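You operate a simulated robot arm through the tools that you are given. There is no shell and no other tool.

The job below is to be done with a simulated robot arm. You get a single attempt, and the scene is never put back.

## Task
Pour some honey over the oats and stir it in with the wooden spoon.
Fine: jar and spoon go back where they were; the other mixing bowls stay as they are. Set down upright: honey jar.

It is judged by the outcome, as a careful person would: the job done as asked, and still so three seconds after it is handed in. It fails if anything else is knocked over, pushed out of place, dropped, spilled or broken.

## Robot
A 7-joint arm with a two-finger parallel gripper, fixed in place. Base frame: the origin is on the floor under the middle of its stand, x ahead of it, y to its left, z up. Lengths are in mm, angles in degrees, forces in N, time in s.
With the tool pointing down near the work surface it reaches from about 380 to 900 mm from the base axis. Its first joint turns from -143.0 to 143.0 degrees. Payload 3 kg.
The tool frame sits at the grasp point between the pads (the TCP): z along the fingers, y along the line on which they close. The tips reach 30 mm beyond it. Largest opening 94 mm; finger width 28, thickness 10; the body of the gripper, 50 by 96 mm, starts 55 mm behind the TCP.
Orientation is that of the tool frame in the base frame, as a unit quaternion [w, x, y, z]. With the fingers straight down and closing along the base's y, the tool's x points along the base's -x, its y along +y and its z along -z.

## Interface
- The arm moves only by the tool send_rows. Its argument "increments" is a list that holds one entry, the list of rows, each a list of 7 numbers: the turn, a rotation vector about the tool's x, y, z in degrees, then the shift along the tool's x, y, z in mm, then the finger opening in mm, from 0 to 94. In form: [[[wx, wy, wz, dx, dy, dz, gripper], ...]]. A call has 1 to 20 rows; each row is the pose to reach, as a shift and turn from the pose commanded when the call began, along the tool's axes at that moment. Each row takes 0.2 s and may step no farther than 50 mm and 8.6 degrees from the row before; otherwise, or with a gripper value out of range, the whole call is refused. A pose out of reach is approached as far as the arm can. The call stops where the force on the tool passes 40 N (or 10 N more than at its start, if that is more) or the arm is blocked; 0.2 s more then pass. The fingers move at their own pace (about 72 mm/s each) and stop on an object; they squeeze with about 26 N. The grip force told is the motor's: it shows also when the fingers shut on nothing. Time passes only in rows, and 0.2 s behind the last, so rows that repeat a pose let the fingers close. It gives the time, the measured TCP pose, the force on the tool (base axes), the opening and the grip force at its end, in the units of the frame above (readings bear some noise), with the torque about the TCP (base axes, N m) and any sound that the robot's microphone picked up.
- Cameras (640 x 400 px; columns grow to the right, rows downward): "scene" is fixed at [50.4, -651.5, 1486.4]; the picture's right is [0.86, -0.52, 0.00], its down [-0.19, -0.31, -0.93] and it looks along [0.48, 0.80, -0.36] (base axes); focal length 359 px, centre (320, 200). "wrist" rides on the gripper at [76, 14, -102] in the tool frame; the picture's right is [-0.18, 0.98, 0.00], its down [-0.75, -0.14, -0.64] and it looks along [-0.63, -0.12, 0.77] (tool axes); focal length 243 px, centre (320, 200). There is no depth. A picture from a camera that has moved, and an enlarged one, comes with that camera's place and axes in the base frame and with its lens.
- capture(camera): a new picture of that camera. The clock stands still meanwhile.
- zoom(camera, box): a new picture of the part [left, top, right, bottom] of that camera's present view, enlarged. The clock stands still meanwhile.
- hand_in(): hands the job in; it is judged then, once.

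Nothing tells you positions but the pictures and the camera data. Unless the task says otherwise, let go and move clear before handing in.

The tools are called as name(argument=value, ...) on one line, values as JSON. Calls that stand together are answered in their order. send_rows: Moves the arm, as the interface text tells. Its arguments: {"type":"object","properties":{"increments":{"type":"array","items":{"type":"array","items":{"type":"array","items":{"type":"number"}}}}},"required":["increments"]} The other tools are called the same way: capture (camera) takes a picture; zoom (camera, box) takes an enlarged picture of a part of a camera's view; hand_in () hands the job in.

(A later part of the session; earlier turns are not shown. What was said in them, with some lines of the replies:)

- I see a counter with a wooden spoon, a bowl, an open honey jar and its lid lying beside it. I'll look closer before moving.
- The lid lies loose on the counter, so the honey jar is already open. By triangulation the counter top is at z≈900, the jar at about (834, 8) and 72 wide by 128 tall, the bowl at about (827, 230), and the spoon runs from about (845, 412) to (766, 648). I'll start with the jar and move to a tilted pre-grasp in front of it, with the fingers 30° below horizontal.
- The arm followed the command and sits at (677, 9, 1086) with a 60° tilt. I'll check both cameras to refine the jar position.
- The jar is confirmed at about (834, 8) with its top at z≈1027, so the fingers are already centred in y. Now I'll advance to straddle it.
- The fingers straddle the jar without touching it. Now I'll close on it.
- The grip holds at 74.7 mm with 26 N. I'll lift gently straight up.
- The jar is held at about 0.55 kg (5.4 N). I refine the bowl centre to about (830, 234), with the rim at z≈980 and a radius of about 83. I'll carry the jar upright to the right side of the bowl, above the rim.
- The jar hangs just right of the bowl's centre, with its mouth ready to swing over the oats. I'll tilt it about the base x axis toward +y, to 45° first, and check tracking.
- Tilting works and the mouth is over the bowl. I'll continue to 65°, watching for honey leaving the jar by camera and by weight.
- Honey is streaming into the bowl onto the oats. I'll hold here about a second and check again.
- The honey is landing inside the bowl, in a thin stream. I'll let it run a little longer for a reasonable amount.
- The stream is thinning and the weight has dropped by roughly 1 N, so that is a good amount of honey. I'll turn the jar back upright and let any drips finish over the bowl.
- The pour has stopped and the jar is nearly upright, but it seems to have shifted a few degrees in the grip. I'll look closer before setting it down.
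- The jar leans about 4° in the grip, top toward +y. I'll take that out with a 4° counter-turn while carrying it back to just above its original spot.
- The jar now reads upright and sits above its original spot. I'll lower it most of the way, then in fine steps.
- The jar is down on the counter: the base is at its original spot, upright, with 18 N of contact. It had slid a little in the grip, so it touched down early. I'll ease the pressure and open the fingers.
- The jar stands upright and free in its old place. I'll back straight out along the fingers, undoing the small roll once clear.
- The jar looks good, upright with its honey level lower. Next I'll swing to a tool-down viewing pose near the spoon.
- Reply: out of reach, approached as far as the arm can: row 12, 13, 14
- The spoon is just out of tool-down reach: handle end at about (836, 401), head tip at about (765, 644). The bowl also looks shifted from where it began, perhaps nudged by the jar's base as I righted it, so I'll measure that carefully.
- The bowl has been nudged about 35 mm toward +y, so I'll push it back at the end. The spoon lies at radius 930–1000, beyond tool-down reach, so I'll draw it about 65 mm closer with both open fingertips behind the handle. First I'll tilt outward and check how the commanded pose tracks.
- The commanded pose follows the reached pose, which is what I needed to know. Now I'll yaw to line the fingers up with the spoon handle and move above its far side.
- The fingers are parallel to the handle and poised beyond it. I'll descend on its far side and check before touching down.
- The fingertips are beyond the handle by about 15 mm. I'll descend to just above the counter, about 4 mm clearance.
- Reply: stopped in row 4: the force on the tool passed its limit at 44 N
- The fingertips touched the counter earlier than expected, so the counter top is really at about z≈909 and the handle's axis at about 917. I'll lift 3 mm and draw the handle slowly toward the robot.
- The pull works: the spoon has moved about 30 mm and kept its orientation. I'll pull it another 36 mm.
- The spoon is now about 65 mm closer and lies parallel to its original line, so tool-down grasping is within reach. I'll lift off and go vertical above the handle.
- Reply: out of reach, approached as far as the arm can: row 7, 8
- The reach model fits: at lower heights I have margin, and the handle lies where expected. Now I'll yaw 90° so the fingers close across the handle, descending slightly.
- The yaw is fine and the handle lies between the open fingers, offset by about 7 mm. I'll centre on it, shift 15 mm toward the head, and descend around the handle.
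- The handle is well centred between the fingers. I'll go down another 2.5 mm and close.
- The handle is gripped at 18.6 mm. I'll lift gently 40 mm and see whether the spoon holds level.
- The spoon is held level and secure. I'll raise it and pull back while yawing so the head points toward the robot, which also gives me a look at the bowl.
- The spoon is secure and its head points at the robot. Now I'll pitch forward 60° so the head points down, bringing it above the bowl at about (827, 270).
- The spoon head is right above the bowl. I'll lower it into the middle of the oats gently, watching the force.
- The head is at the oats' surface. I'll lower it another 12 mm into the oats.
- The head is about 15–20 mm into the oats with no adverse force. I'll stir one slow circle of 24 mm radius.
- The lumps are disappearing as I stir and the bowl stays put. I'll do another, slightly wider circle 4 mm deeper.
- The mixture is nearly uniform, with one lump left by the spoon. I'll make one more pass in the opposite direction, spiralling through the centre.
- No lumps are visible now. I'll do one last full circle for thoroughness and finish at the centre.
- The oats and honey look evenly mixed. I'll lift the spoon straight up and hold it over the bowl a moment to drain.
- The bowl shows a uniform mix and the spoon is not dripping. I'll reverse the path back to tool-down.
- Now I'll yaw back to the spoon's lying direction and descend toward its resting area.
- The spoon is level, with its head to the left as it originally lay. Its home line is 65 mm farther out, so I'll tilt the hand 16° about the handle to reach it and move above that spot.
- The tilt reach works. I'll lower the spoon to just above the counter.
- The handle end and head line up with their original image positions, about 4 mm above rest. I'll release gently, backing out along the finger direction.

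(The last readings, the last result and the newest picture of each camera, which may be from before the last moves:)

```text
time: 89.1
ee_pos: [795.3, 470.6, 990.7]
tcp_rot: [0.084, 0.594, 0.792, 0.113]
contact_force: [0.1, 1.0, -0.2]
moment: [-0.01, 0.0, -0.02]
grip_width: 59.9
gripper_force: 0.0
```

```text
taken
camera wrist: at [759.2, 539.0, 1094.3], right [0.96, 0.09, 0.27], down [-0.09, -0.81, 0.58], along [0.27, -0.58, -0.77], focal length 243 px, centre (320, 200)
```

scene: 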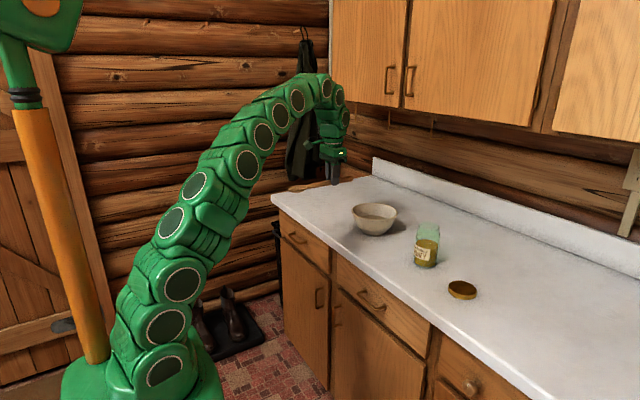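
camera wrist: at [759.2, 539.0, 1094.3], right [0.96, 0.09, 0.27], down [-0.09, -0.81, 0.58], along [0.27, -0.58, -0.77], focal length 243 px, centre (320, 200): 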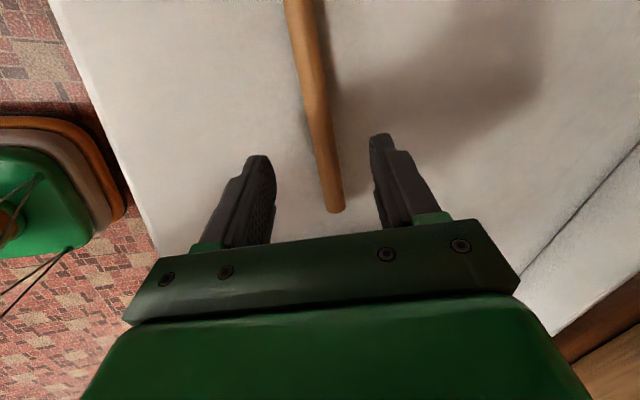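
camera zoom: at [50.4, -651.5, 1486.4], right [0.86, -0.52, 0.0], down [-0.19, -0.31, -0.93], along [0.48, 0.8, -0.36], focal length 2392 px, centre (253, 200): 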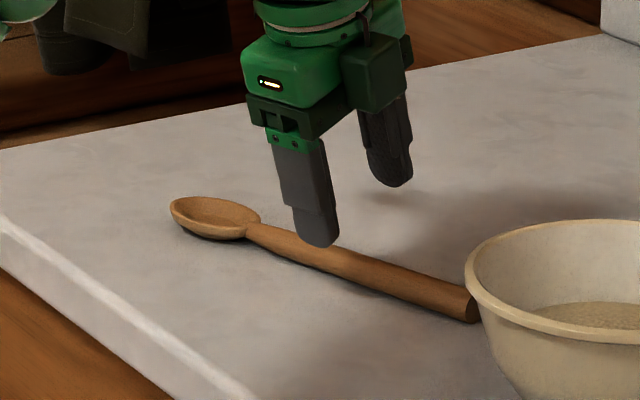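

The spoon rests back in its original place. Next I'll restore the bowl: with closed fingertips I'll draw it back about 35 mm toward −y from inside its rim, above the oats. First I'll rise and straighten the hand.

send_rows(increments=[[[0, 0, 0, 0, 0, -15, 60], [2, 0, 0, -4, -6, -30, 60], [4.5, 0, 0, -9, -14, -46, 60], [7, 0, 0, -15, -23, -62, 60], [9.5, 0, 0, -21, -33, -78, 60], [12, 0, 0, -27, -43, -94, 60], [14, 0, 0, -32, -51, -108, 60], [16, 0, 0, -36.5, -58.1, -119.6, 60], [16, 0, 0, -36.5, -58.1, -119.6, 60]]])

zoom(camera="scene", box=[270, 160, 510, 310])

```text
time: 91.1
ee_pos: [720.9, 409.6, 1090.3]
tcp_rot: [0.001, 0.6, 0.8, 0.001]
contact_force: [0.1, 0.0, -0.5]
moment: [-0.01, 0.03, 0.0]
grip_width: 60.3
gripper_force: 0.0
```

```text
2.67 times, centred on (390, 235) of scene
camera zoom: at [50.4, -651.5, 1486.4], right [0.86, -0.52, 0.0], down [-0.19, -0.31, -0.93], along [0.48, 0.8, -0.36], focal length 957 px, centre (133, 107)
```

zoom: 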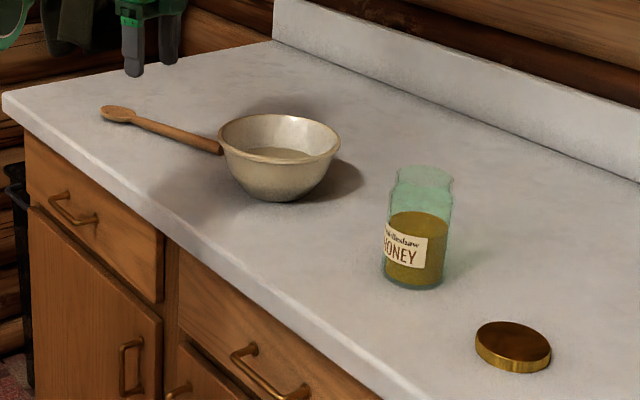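

The spoon is within a few mm of where it began. I'll yaw back to the default orientation and close the fingers.

send_rows(increments=[[[0, 0, -5, -5, -1.5, 0, 50], [0, 0, -12, -12, -3.5, 0, 40], [0, 0, -20, -20, -6, 0, 25], [0, 0, -28, -28, -8.5, 0, 10], [0, 0, -36, -37, -11, 0, 0], [0, 0, -44, -46, -13.5, 0, 0], [0, 0, -52, -55, -16, 0, 0], [0, 0, -60, -63, -18.5, 0, 0], [0, 0, -67, -71, -21, 0, 0], [0, 0, -73.7, -76.8, -22.5, 0, 0], [0, 0, -73.7, -76.8, -22.5, 0, 0]]])

capture(camera="wrist")

```text
time: 93.5
ee_pos: [721.5, 330.0, 1091.6]
tcp_rot: [0.001, -0.001, 1.0, 0.001]
contact_force: [-0.6, 0.2, 0.0]
moment: [0.0, -0.03, -0.01]
grip_width: 0.1
gripper_force: 26.1
```

```text
taken
camera wrist: at [644.1, 343.8, 1194.1], right [0.18, 0.98, 0.0], down [0.75, -0.14, 0.64], along [0.63, -0.12, -0.77], focal length 243 px, centre (320, 200)
```

wrist: 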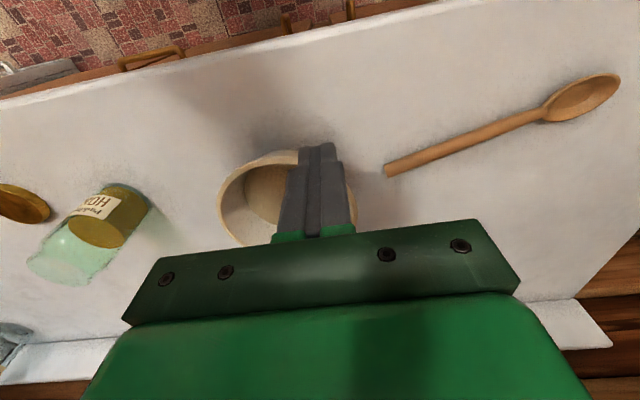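

The bowl centre is confirmed at about (829, 271) with rim radius 81. I'll tilt slightly outward and bring the closed fingertips above the inside of the bowl.

send_rows(increments=[[[0, -2.5, 0, -10, -9, 4, 0], [0, -5, 0, -22, -20, 9, 0], [0, -7.5, 0, -35, -31, 15, 0], [0, -10, 0, -48, -43, 22, 0], [0, -12.5, 0, -61, -55, 30, 0], [0, -15, 0, -74, -67, 38, 0], [0, -17.5, 0, -86, -78, 45, 0], [0, -20, 0, -97.5, -88, 51.6, 0], [0, -20, 0, -97.5, -88, 51.6, 0]]])

zoom(camera="scene", box=[330, 150, 430, 240])

capture(camera="wrist")

```text
time: 95.5
ee_pos: [819.4, 242.0, 1038.4]
tcp_rot: [0.174, 0.0, 0.985, 0.0]
contact_force: [-0.2, 0.1, 0.4]
moment: [-0.04, -0.01, -0.02]
grip_width: 0.1
gripper_force: 26.2
```

```text
4.44 times, centred on (380, 195) of scene
camera zoom: at [50.4, -651.5, 1486.4], right [0.86, -0.52, 0.0], down [-0.19, -0.31, -0.93], along [0.48, 0.8, -0.36], focal length 1595 px, centre (53, 222)
```

zoom: 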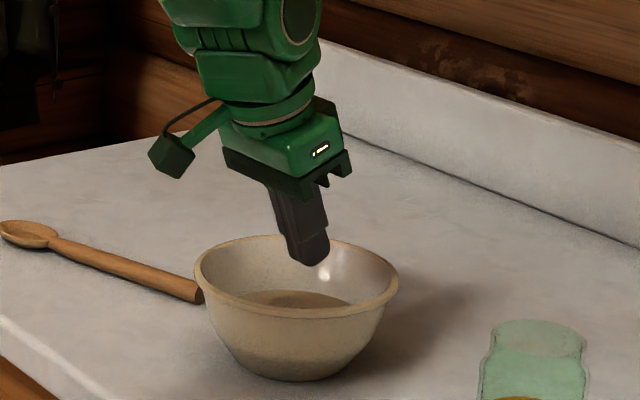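

```text
taken
camera wrist: at [711.4, 255.9, 1108.2], right [0.17, 0.98, 0.06], down [0.49, -0.14, 0.86], along [0.86, -0.12, -0.5], focal length 243 px, centre (320, 200)
```

wrist: 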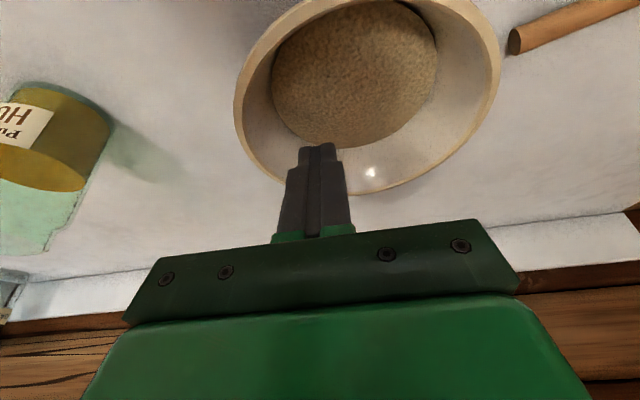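

The oats look uniformly mixed from above. I'll lower the fingertips just inside the rim, well above the oats at about z≈951.

send_rows(increments=[[[0, 0, 0, 4, 0, 11, 0], [0, 0, 0, 8, 0, 22, 0], [0, 0, 0, 12, 0, 33, 0], [0, 0, 0, 14.7, 0, 40.4, 0], [0, 0, 0, 14.7, -8, 40.4, 0], [0, 0, 0, 14.7, -16, 40.4, 0]]])

zoom(camera="scene", box=[340, 190, 420, 240])

capture(camera="wrist")

```text
time: 96.9
ee_pos: [819.5, 227.2, 997.0]
tcp_rot: [0.174, -0.001, 0.985, 0.001]
contact_force: [-0.1, -0.2, 0.3]
moment: [-0.01, -0.01, -0.01]
grip_width: 0.0
gripper_force: 25.8
```

```text
8.00 times, centred on (380, 215) of scene
camera zoom: at [50.4, -651.5, 1486.4], right [0.86, -0.52, 0.0], down [-0.19, -0.31, -0.93], along [0.48, 0.8, -0.36], focal length 2870 px, centre (-160, 80)
```

zoom: 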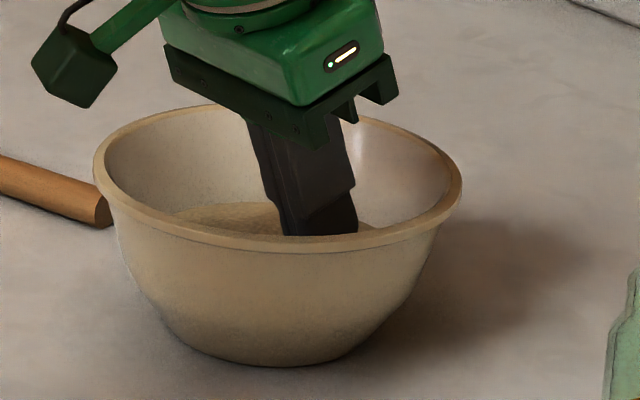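

```text
taken
camera wrist: at [712.6, 240.3, 1066.6], right [0.17, 0.98, 0.06], down [0.49, -0.14, 0.86], along [0.86, -0.12, -0.5], focal length 243 px, centre (320, 200)
```

wrist: 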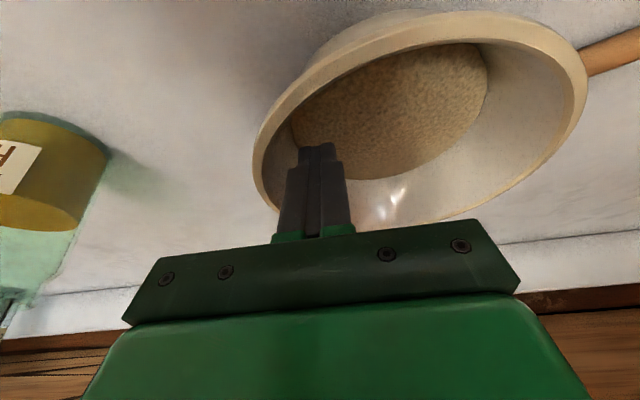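

The fingertips are inside, near the bowl's right wall. I'll pull slowly toward −y and track the bowl in the scene camera.

send_rows(increments=[[[0, 0, 0, 0, -3, 0, 0], [0, 0, 0, 0, -6, 0, 0], [0, 0, 0, 0, -9, 0, 0], [0, 0, 0, 0, -12, 0, 0], [0, 0, 0, 0, -15, 0, 0], [0, 0, 0, 0, -18, 0, 0], [0, 0, 0, 0, -21, 0, 0], [0, 0, 0, 0, -24, 0, 0], [0, 0, 0, 0, -27, 0, 0]]])

zoom(camera="scene", box=[340, 190, 420, 240])

```text
time: 98.9
ee_pos: [818.2, 198.7, 994.2]
tcp_rot: [0.175, -0.001, 0.985, 0.0]
contact_force: [2.0, 5.8, 4.7]
moment: [0.16, -0.04, -0.01]
grip_width: 0.1
gripper_force: 25.8
```

```text
8.00 times, centred on (380, 215) of scene
camera zoom: at [50.4, -651.5, 1486.4], right [0.86, -0.52, 0.0], down [-0.19, -0.31, -0.93], along [0.48, 0.8, -0.36], focal length 2870 px, centre (-160, 80)
```

zoom: 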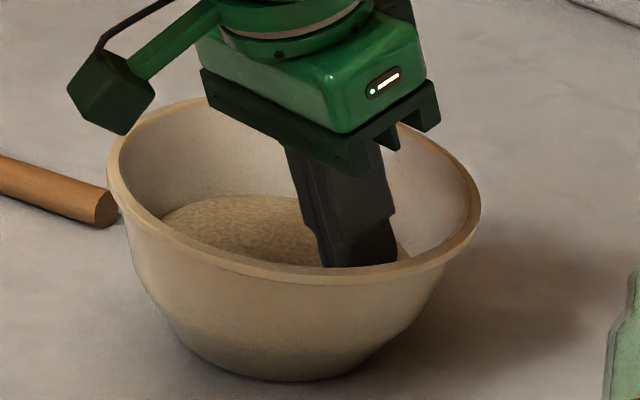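

The bowl is starting to tip rather than slide. I'll back off slowly at once so it settles flat.

send_rows(increments=[[[0, 0, 0, 0, 1.5, 0, 0], [0, 0, 0, 0, 3, 0, 0], [0, 0, 0, 0, 4.5, 0, 0], [0, 0, 0, 0, 6, 0, 0], [0, 0, 0, 0, 7.5, 0, 0], [0, 0, 0, 0, 9, 0, 0], [0, 0, 0, 0, 10.5, 0, 0], [0, 0, 0, 0, 12, 0, 0], [0, 0, 0, 0, 13.5, 0, 0], [0, 0, 0, 0, 15, 0, 0], [0, 0, 0, 0, 17, 0, 0], [0, 0, 0, 0, 19, 0, 0]]])

zoom(camera="scene", box=[340, 190, 420, 240])

```text
time: 101.5
ee_pos: [819.5, 218.1, 996.2]
tcp_rot: [0.175, 0.0, 0.985, 0.0]
contact_force: [0.2, 0.0, 0.1]
moment: [-0.04, -0.03, 0.01]
grip_width: 0.0
gripper_force: 26.5
```

```text
8.00 times, centred on (380, 215) of scene
camera zoom: at [50.4, -651.5, 1486.4], right [0.86, -0.52, 0.0], down [-0.19, -0.31, -0.93], along [0.48, 0.8, -0.36], focal length 2870 px, centre (-160, 80)
```

zoom: 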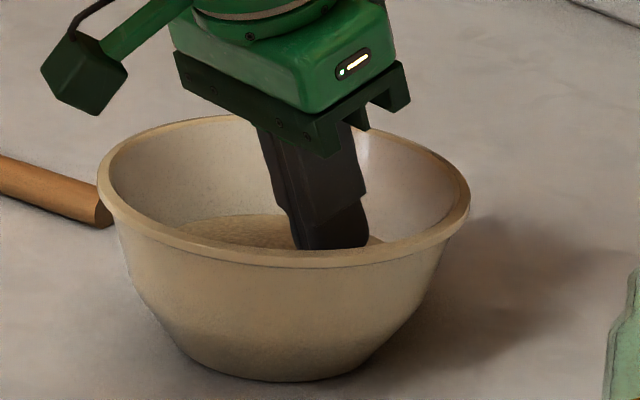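

The bowl settled flat again, about 13 mm closer to home, roughly 22 mm still to go. I'll take the fingers out and instead grip the rim, so it can be slid without tipping.

send_rows(increments=[[[0, 0, 0, -3, 0, -8, 0], [0, 0, 0, -8, 0, -22, 0], [0, 0, 0, -14, 0, -38, 0], [0, 0, 0, -19, 0, -52, 0], [0, 0, 0, -22.2, 0, -61.1, 0], [0, 0, 0, -22.2, 0, -61.1, 0]]])

zoom(camera="scene", box=[340, 190, 420, 240])

capture(camera="wrist")

```text
time: 102.9
ee_pos: [817.4, 218.9, 1062.3]
tcp_rot: [0.175, 0.0, 0.985, 0.001]
contact_force: [-0.2, -0.2, -0.1]
moment: [-0.02, 0.02, 0.0]
grip_width: 0.1
gripper_force: 25.8
```

```text
8.00 times, centred on (380, 215) of scene
camera zoom: at [50.4, -651.5, 1486.4], right [0.86, -0.52, 0.0], down [-0.19, -0.31, -0.93], along [0.48, 0.8, -0.36], focal length 2870 px, centre (-160, 80)
```

zoom: 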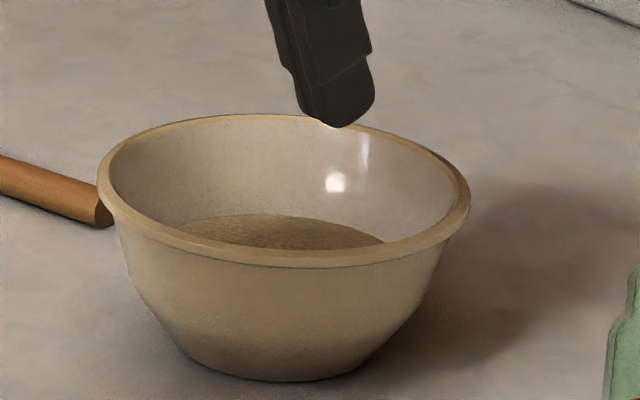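

```text
taken
camera wrist: at [710.0, 232.9, 1131.3], right [0.17, 0.98, 0.06], down [0.49, -0.14, 0.86], along [0.86, -0.12, -0.5], focal length 243 px, centre (320, 200)
```

wrist: 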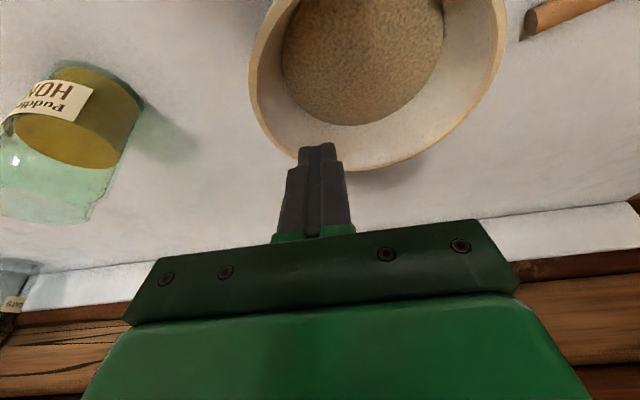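

The bowl sits flat and intact at about (827, 258). I'll go vertical beside it with the fingers partly open, ready to grip its right rim along the wall slope.

send_rows(increments=[[[0, 4, 0, -3, -8, -4, 10], [0, 8, 0, -6, -20, -7, 20], [0, 12, 0, -9, -33, -9, 30], [0, 16, 0, -11, -46, -9, 40], [0, 20, 0, -13.4, -58.9, -8.7, 40], [0, 20, 0, -13.4, -58.9, -8.7, 40]]])

send_rows(increments=[[[-4, 0, 0, 0, -2, 4, 40], [-9, 0, 0, 0, -4.5, 9, 40], [-14, 0, 0, 0, -7, 15, 40], [-19, 0, 0, 0, -10, 21, 40], [-24, 0, 0, 0, -13, 27, 40], [-28, 0, 0, 0, -15, 32, 40], [-30, 0, 0, 0, -16, 34, 40], [-30, 0, 0, 0, -16, 34, 40]]])

zoom(camera="scene", box=[330, 150, 430, 240])

capture(camera="wrist")

```text
time: 104.3
ee_pos: [827.6, 160.3, 1075.4]
tcp_rot: [0.001, 0.0, 1.0, 0.001]
contact_force: [0.2, -0.6, -0.7]
moment: [-0.03, -0.01, 0.01]
grip_width: 40.0
gripper_force: 0.2
```

```text
time: 106.1
ee_pos: [828.3, 143.3, 1040.6]
tcp_rot: [0.001, 0.0, 0.966, 0.26]
contact_force: [-0.3, -0.7, 0.7]
moment: [0.0, 0.0, 0.0]
grip_width: 39.8
gripper_force: 0.1
```

```text
4.44 times, centred on (380, 195) of scene
camera zoom: at [50.4, -651.5, 1486.4], right [0.86, -0.52, 0.0], down [-0.19, -0.31, -0.93], along [0.48, 0.8, -0.36], focal length 1595 px, centre (53, 222)
```

zoom: 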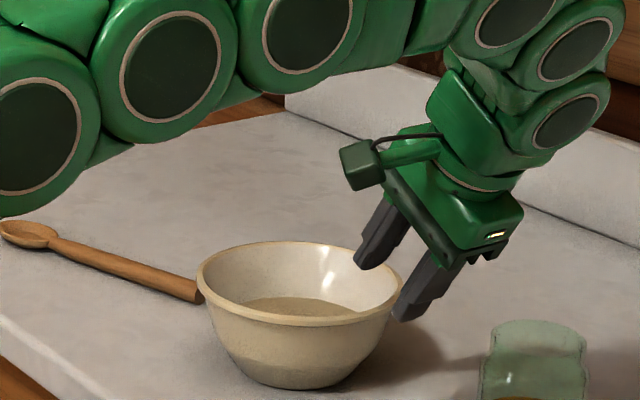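

```text
taken
camera wrist: at [751.8, 104.2, 1135.8], right [0.18, 0.85, 0.49], down [0.75, -0.44, 0.49], along [0.63, 0.28, -0.72], focal length 243 px, centre (320, 200)
```

wrist: 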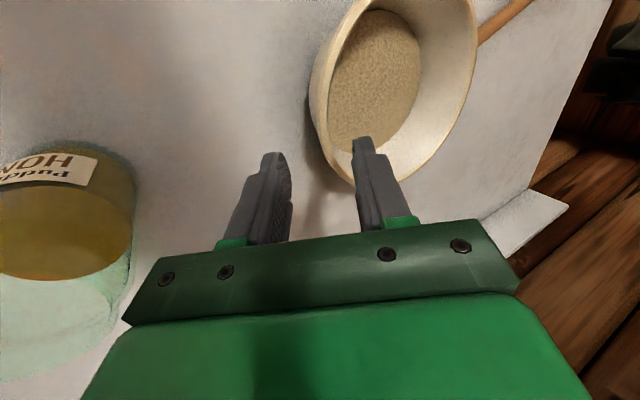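

The fingers straddle the rim's right edge along the wall slope. I'll advance 60 mm along the finger direction.

send_rows(increments=[[[0, 0, 0, 0, 1, 8, 40], [0, 0, 0, 0, 2, 18, 40], [0, 0, 0, 0, 2, 28, 40], [0, 0, 0, 0, 2, 38, 40], [0, 0, 0, 0, 2, 46, 40], [0, 0, 0, 0, 2, 53, 40], [0, 0, 0, 0, 2, 58, 40], [0, 0, 0, 0, 2, 58, 40]]])

zoom(camera="scene", box=[340, 170, 420, 240])

capture(camera="wrist")

```text
time: 107.9
ee_pos: [829.4, 174.7, 990.6]
tcp_rot: [0.001, 0.0, 0.966, 0.258]
contact_force: [0.5, 0.2, 0.5]
moment: [0.02, -0.01, -0.04]
grip_width: 39.9
gripper_force: 0.2
```

```text
5.71 times, centred on (380, 205) of scene
camera zoom: at [50.4, -651.5, 1486.4], right [0.86, -0.52, 0.0], down [-0.19, -0.31, -0.93], along [0.48, 0.8, -0.36], focal length 2050 px, centre (-23, 171)
```

zoom: 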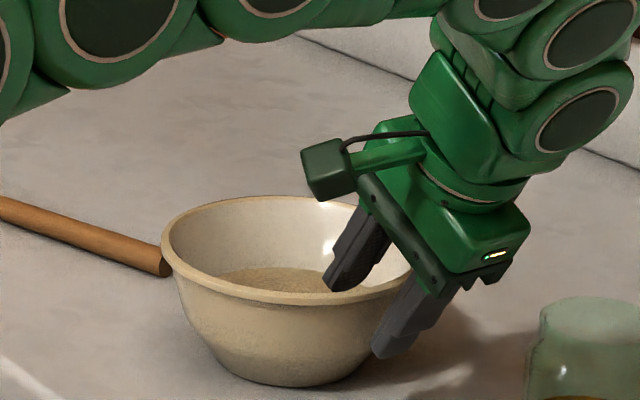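

```text
taken
camera wrist: at [751.7, 135.0, 1085.9], right [0.18, 0.85, 0.49], down [0.75, -0.44, 0.49], along [0.63, 0.28, -0.72], focal length 243 px, centre (320, 200)
```

wrist: 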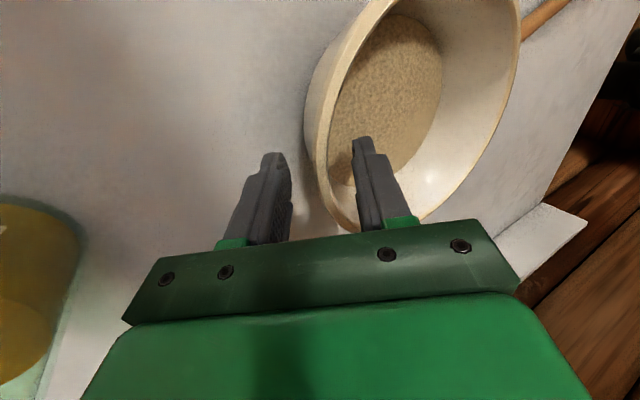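

The wall is between the fingers. I'll close on it.

send_rows(increments=[[[0, 0, 0, 0, 0, 0, 34], [0, 0, 0, 0, 0, 0, 28], [0, 0, 0, 0, 0, 0, 22], [0, 0, 0, 0, 0, 0, 16], [0, 0, 0, 0, 0, 0, 10], [0, 0, 0, 0, 0, 0, 4], [0, 0, 0, 0, 0, 0, 0], [0, 0, 0, 0, 0, 0, 0], [0, 0, 0, 0, 0, 0, 0]]])

zoom(camera="scene", box=[340, 190, 420, 240])

capture(camera="wrist")

```text
time: 109.9
ee_pos: [828.8, 174.7, 991.1]
tcp_rot: [0.001, 0.0, 0.966, 0.259]
contact_force: [1.2, -5.9, 1.2]
moment: [-0.91, 0.09, 0.01]
grip_width: 13.5
gripper_force: 25.8
```

```text
8.00 times, centred on (380, 215) of scene
camera zoom: at [50.4, -651.5, 1486.4], right [0.86, -0.52, 0.0], down [-0.19, -0.31, -0.93], along [0.48, 0.8, -0.36], focal length 2870 px, centre (-160, 80)
```

zoom: 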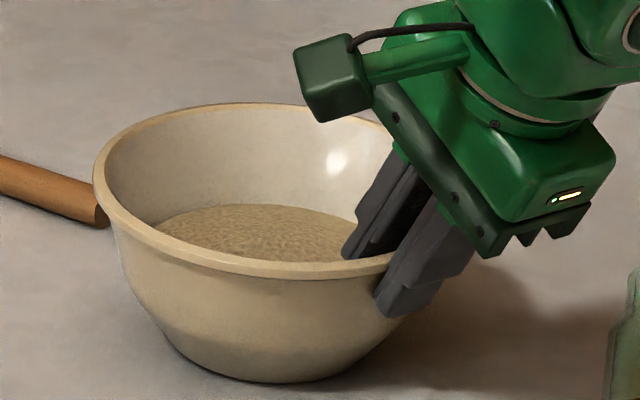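

```text
taken
camera wrist: at [751.8, 134.7, 1086.0], right [0.18, 0.85, 0.49], down [0.75, -0.44, 0.49], along [0.63, 0.28, -0.72], focal length 243 px, centre (320, 200)
```

wrist: 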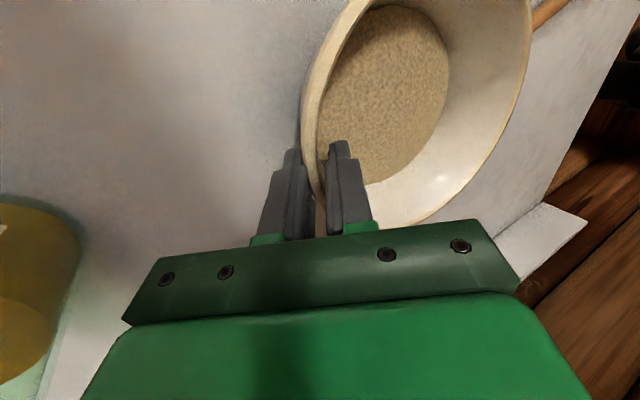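

I have the rim, but closing tipped the bowl about 3° toward the grip. I'll rotate the hand back 3° and raise 2 mm so its base sits flat again.

send_rows(increments=[[[1, 0, 0, 0, 0.3, -0.6, 0], [2, 0, 0, 0, 0.7, -1.2, 0], [3, 0, 0, 0, 1, -1.73, 0], [3, 0, 0, 0, 1, -1.73, 0]]])

zoom(camera="scene", box=[340, 190, 420, 240])

```text
time: 110.9
ee_pos: [829.0, 173.0, 991.3]
tcp_rot: [0.001, 0.0, 0.972, 0.233]
contact_force: [-1.1, 1.3, 0.5]
moment: [-0.59, 0.22, 0.0]
grip_width: 12.6
gripper_force: 25.6
```

```text
8.00 times, centred on (380, 215) of scene
camera zoom: at [50.4, -651.5, 1486.4], right [0.86, -0.52, 0.0], down [-0.19, -0.31, -0.93], along [0.48, 0.8, -0.36], focal length 2870 px, centre (-160, 80)
```

zoom: 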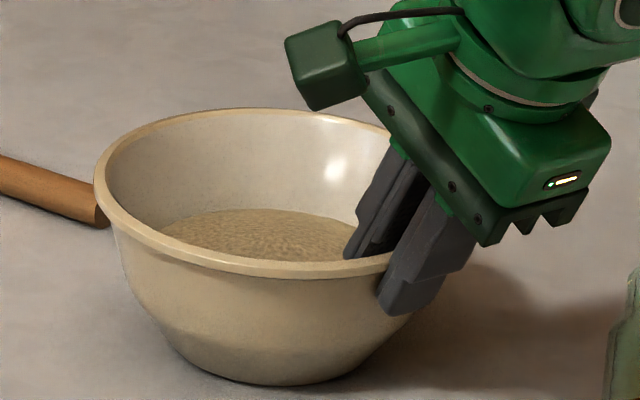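

The tilt is reducing, along with the moment. I'll rotate 4° more.

send_rows(increments=[[[1.3, 0, 0, 0, 0.2, -0.3, 0], [2.6, 0, 0, 0, 0.4, -0.6, 0], [4, 0, 0, 0, 0.5, -0.9, 0], [4, 0, 0, 0, 0.5, -0.9, 0]]])

zoom(camera="scene", box=[340, 190, 420, 240])

```text
time: 111.9
ee_pos: [828.9, 173.7, 994.8]
tcp_rot: [0.0, -0.001, 0.98, 0.2]
contact_force: [-0.4, 1.9, 0.5]
moment: [-0.46, 0.13, -0.12]
grip_width: 11.9
gripper_force: 26.1
```

```text
8.00 times, centred on (380, 215) of scene
camera zoom: at [50.4, -651.5, 1486.4], right [0.86, -0.52, 0.0], down [-0.19, -0.31, -0.93], along [0.48, 0.8, -0.36], focal length 2870 px, centre (-160, 80)
```

zoom: 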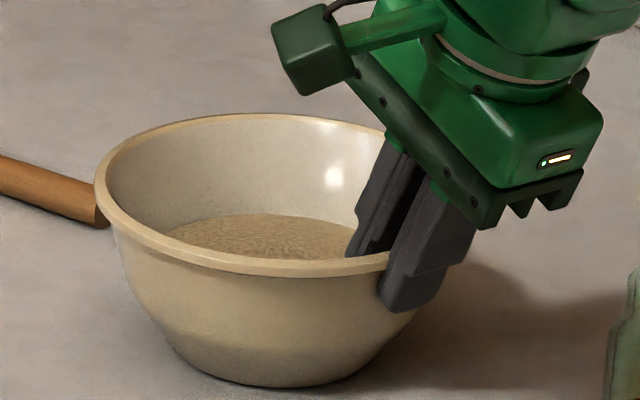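

It's getting flatter as the pads align with the wall. I'll rotate another 4°.

send_rows(increments=[[[1.3, 0, 0, 0, 0.1, -0.3, 0], [2.6, 0, 0, 0, 0.2, -0.5, 0], [4, 0, 0, 0, 0.3, -0.7, 0], [4, 0, 0, 0, 0.3, -0.7, 0]]])

zoom(camera="scene", box=[340, 190, 420, 240])

```text
time: 112.9
ee_pos: [828.0, 174.5, 992.6]
tcp_rot: [0.0, -0.001, 0.986, 0.165]
contact_force: [2.0, 2.6, 1.1]
moment: [-0.35, 0.05, -0.16]
grip_width: 9.6
gripper_force: 26.2
```

```text
8.00 times, centred on (380, 215) of scene
camera zoom: at [50.4, -651.5, 1486.4], right [0.86, -0.52, 0.0], down [-0.19, -0.31, -0.93], along [0.48, 0.8, -0.36], focal length 2870 px, centre (-160, 80)
```

zoom: 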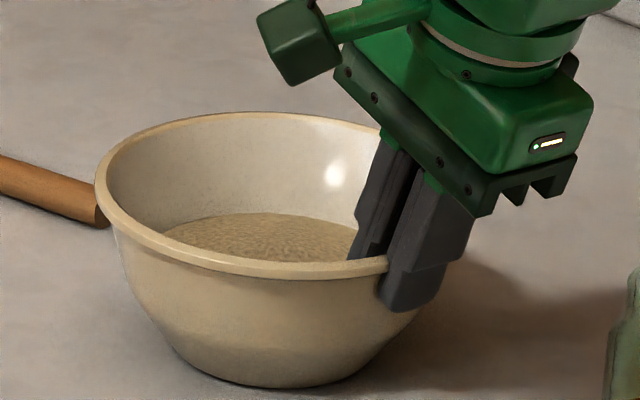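

Nearly flat now. I'll raise the gripped edge 2.5 mm and rotate 3° more to level the base.

send_rows(increments=[[[1, 0, 0, 0, 0.3, -0.8, 0], [2, 0, 0, 0, 0.55, -1.6, 0], [3, 0, 0, 0, 0.81, -2.36, 0], [3, 0, 0, 0, 0.81, -2.36, 0]]])

zoom(camera="scene", box=[340, 190, 420, 240])

capture(camera="wrist")

```text
time: 113.9
ee_pos: [827.5, 173.4, 996.1]
tcp_rot: [0.001, 0.0, 0.99, 0.139]
contact_force: [-0.7, 1.8, 0.7]
moment: [-0.17, 0.4, 0.08]
grip_width: 9.6
gripper_force: 26.0
```

```text
8.00 times, centred on (380, 215) of scene
camera zoom: at [50.4, -651.5, 1486.4], right [0.86, -0.52, 0.0], down [-0.19, -0.31, -0.93], along [0.48, 0.8, -0.36], focal length 2870 px, centre (-160, 80)
```

zoom: 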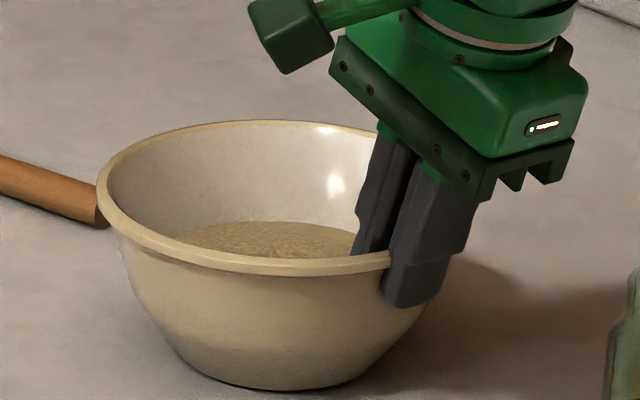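

```text
taken
camera wrist: at [751.4, 158.5, 1098.1], right [0.18, 0.94, 0.27], down [0.75, -0.31, 0.58], along [0.63, 0.1, -0.77], focal length 243 px, centre (320, 200)
```

wrist: 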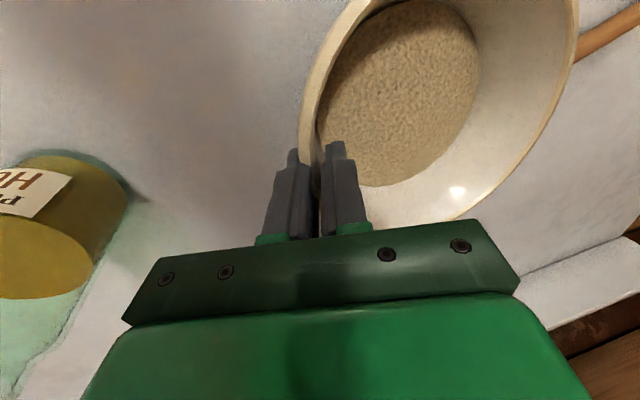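

The bowl is flat and well held. By the scene camera it still needs about (+9, −15) mm, so I'll slide it there slowly.

send_rows(increments=[[[0, 0, 0, -1, -1.6, -0.46, 0], [0, 0, 0, -2, -3.2, -0.91, 0], [0, 0, 0, -3, -4.8, -1.37, 0], [0, 0, 0, -4, -6.4, -1.82, 0], [0, 0, 0, -5, -8, -2.28, 0], [0, 0, 0, -6, -9.6, -2.73, 0], [0, 0, 0, -7, -11.2, -3.2, 0], [0, 0, 0, -8, -12.8, -3.64, 0], [0, 0, 0, -9, -14.4, -4.1, 0], [0, 0, 0, -9, -14.4, -4.1, 0]]])

zoom(camera="scene", box=[340, 190, 420, 240])

```text
time: 116.1
ee_pos: [837.1, 158.2, 995.8]
tcp_rot: [0.001, 0.0, 0.99, 0.139]
contact_force: [1.3, 1.7, -0.1]
moment: [-0.46, 0.02, -0.11]
grip_width: 9.7
gripper_force: 26.2
```

```text
8.00 times, centred on (380, 215) of scene
camera zoom: at [50.4, -651.5, 1486.4], right [0.86, -0.52, 0.0], down [-0.19, -0.31, -0.93], along [0.48, 0.8, -0.36], focal length 2870 px, centre (-160, 80)
```

zoom: 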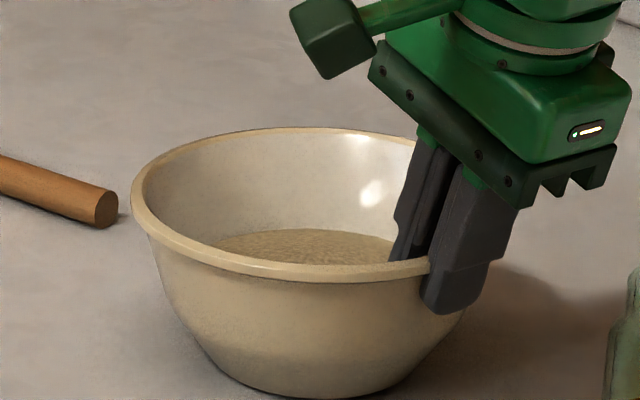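

The bowl rim now matches its original image position almost exactly. I'll open gently and back out along the fingers.

send_rows(increments=[[[0, 0, 0, 0, 0, 0, 11], [0, 0, 0, 0, 0, 0, 13], [0, 0, 0, 0, 0, 0, 17], [0, 0, 0, 0, 0, 0, 23], [0, 0, 0, 0, 0, 0, 30], [0, 0, 0, 0, 0, 0, 34], [0, 0, 0, 0, 0, -6, 34], [0, 0, 0, 0, 0, -16, 34], [0, 0, 0, 0, 0, -30, 34], [0, 0, 0, 0, 0, -46, 34], [0, 0, 0, 0, 0, -64, 34], [0, 0, 0, 0, 0, -80, 34]]])

zoom(camera="scene", box=[340, 190, 420, 240])

capture(camera="wrist")

```text
time: 118.7
ee_pos: [837.6, 137.3, 1077.0]
tcp_rot: [0.0, 0.0, 0.99, 0.139]
contact_force: [-0.1, 0.3, 0.4]
moment: [0.01, 0.04, -0.01]
grip_width: 33.9
gripper_force: 0.1
```

```text
8.00 times, centred on (380, 215) of scene
camera zoom: at [50.4, -651.5, 1486.4], right [0.86, -0.52, 0.0], down [-0.19, -0.31, -0.93], along [0.48, 0.8, -0.36], focal length 2870 px, centre (-160, 80)
```

zoom: 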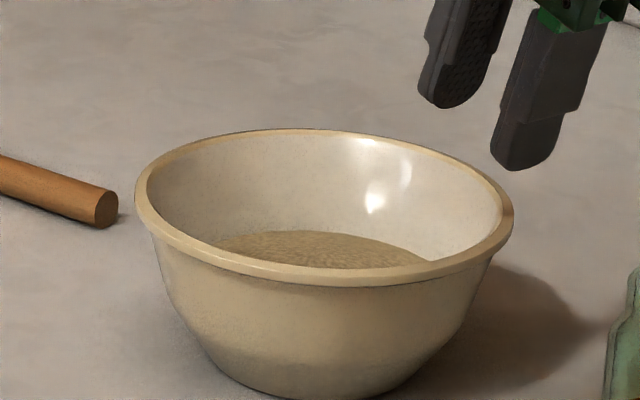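

```text
taken
camera wrist: at [760.2, 122.4, 1179.7], right [0.18, 0.94, 0.27], down [0.75, -0.31, 0.58], along [0.63, 0.1, -0.77], focal length 243 px, centre (320, 200)
```

wrist: 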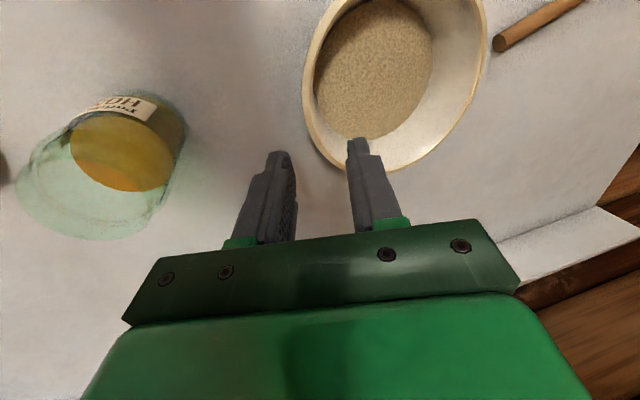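

The bowl is back in its original place, flat, and the spoon handle also coincides with its original image position. I'll retract the arm clear and do a final comparison.

send_rows(increments=[[[1, 0, 0, 12, 2, -10, 34], [2.5, 0, 0, 32, 6, -22, 34], [4, 0, 0, 54, 9, -34, 34], [6, 0, 0, 76, 13, -47, 34], [8, 0, 0, 98, 17, -60, 34], [10, 0, 0, 120, 21, -73, 34], [12, 0, 0, 142, 25, -86, 34], [14, 0, 0, 164, 29, -99, 34], [16, 0, 0, 186, 32, -111, 34], [16, 0, 0, 200, 33.9, -118.2, 34], [16, 0, 0, 200, 33.9, -118.2, 34]]])

capture(camera="scene")

zoom(camera="scene", box=[270, 160, 510, 310])

zoom(camera="scene", box=[396, 210, 492, 310])

zoom(camera="scene", box=[340, 190, 420, 240])

capture(camera="wrist")

```text
time: 121.1
ee_pos: [638.3, 137.2, 1195.6]
tcp_rot: [0.001, 0.0, 1.0, 0.0]
contact_force: [0.2, -0.2, -0.9]
moment: [0.02, 0.02, 0.01]
grip_width: 34.0
gripper_force: 0.1
```

```text
taken
```

scene: 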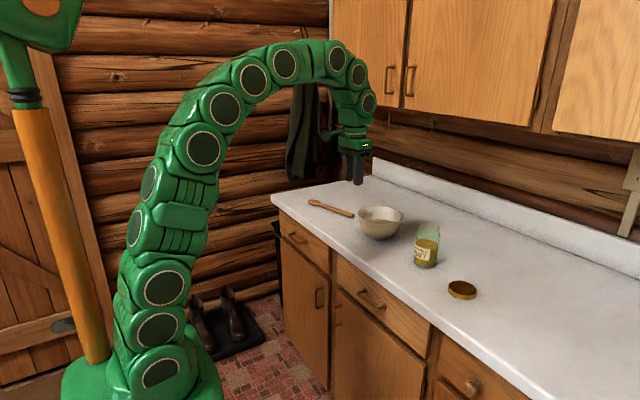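

```text
2.67 times, centred on (390, 235) of scene
camera zoom: at [50.4, -651.5, 1486.4], right [0.86, -0.52, 0.0], down [-0.19, -0.31, -0.93], along [0.48, 0.8, -0.36], focal length 957 px, centre (133, 107)
```

zoom: 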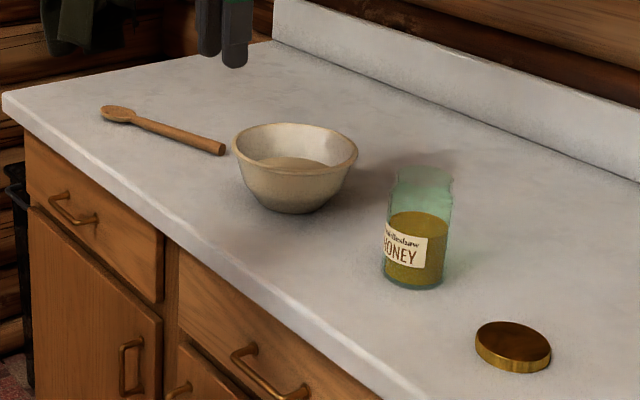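

```text
4.00 times, centred on (444, 260) of scene
camera zoom: at [50.4, -651.5, 1486.4], right [0.86, -0.52, 0.0], down [-0.19, -0.31, -0.93], along [0.48, 0.8, -0.36], focal length 1435 px, centre (-176, -40)
```

zoom: 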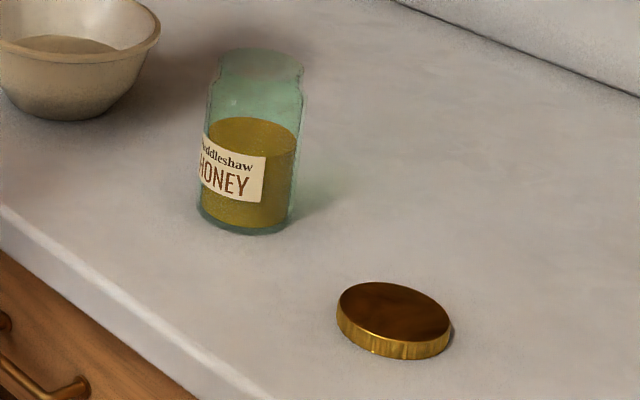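

```text
8.00 times, centred on (380, 215) of scene
camera zoom: at [50.4, -651.5, 1486.4], right [0.86, -0.52, 0.0], down [-0.19, -0.31, -0.93], along [0.48, 0.8, -0.36], focal length 2870 px, centre (-160, 80)
```

zoom: 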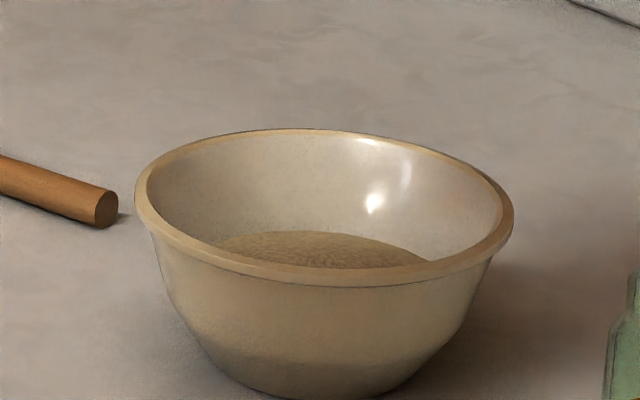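

```text
taken
camera wrist: at [560.7, 151.0, 1297.8], right [0.18, 0.98, 0.0], down [0.75, -0.14, 0.64], along [0.63, -0.12, -0.77], focal length 243 px, centre (320, 200)
```

wrist: 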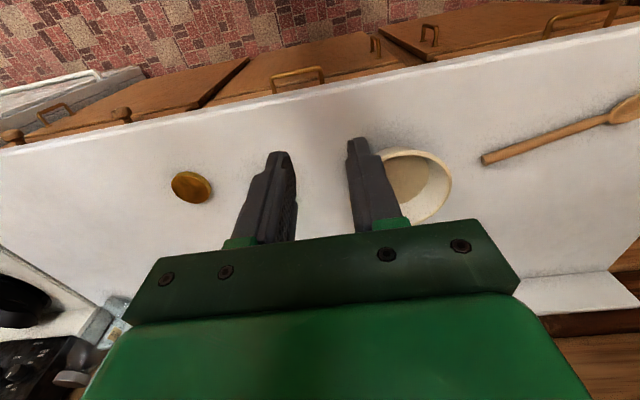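

Everything checks out: honey poured and mixed evenly into the oats, and the honey jar upright at its spot. The spoon and bowl are within a few mm of where they began, the lid is untouched, and the arm is clear with the gripper empty, so I'm handing in.

hand_in()

```text
The job is handed in.
```

The honey is poured over the oats and stirred in, and I've handed the job in. In the last pictures the mix looks even, with no lumps and no spills on the counter.

- **Honey jar:** it stands upright about 5 mm from where it was. It slid about 30 mm down in the grip when I lifted it, but nothing came of that beyond the bump below.
- **Spoon:** it is back in its original place to within about 4 mm. It was too far away to grasp directly, so I drew it about 65 mm closer first and put it back afterwards.
- **Bowl:** the jar's base probably bumped it while I was righting the jar, and it moved about 35 mm. My first try at pulling it back tipped it slightly. I then gripped the rim, which also tipped it about 3° until I levelled it, and slid it home. It ended flat and within about 2 mm of its original spot, with nothing spilled.
- **The rest:** the lid is untouched, and the arm is clear with the gripper empty. I saw only this one mixing bowl.
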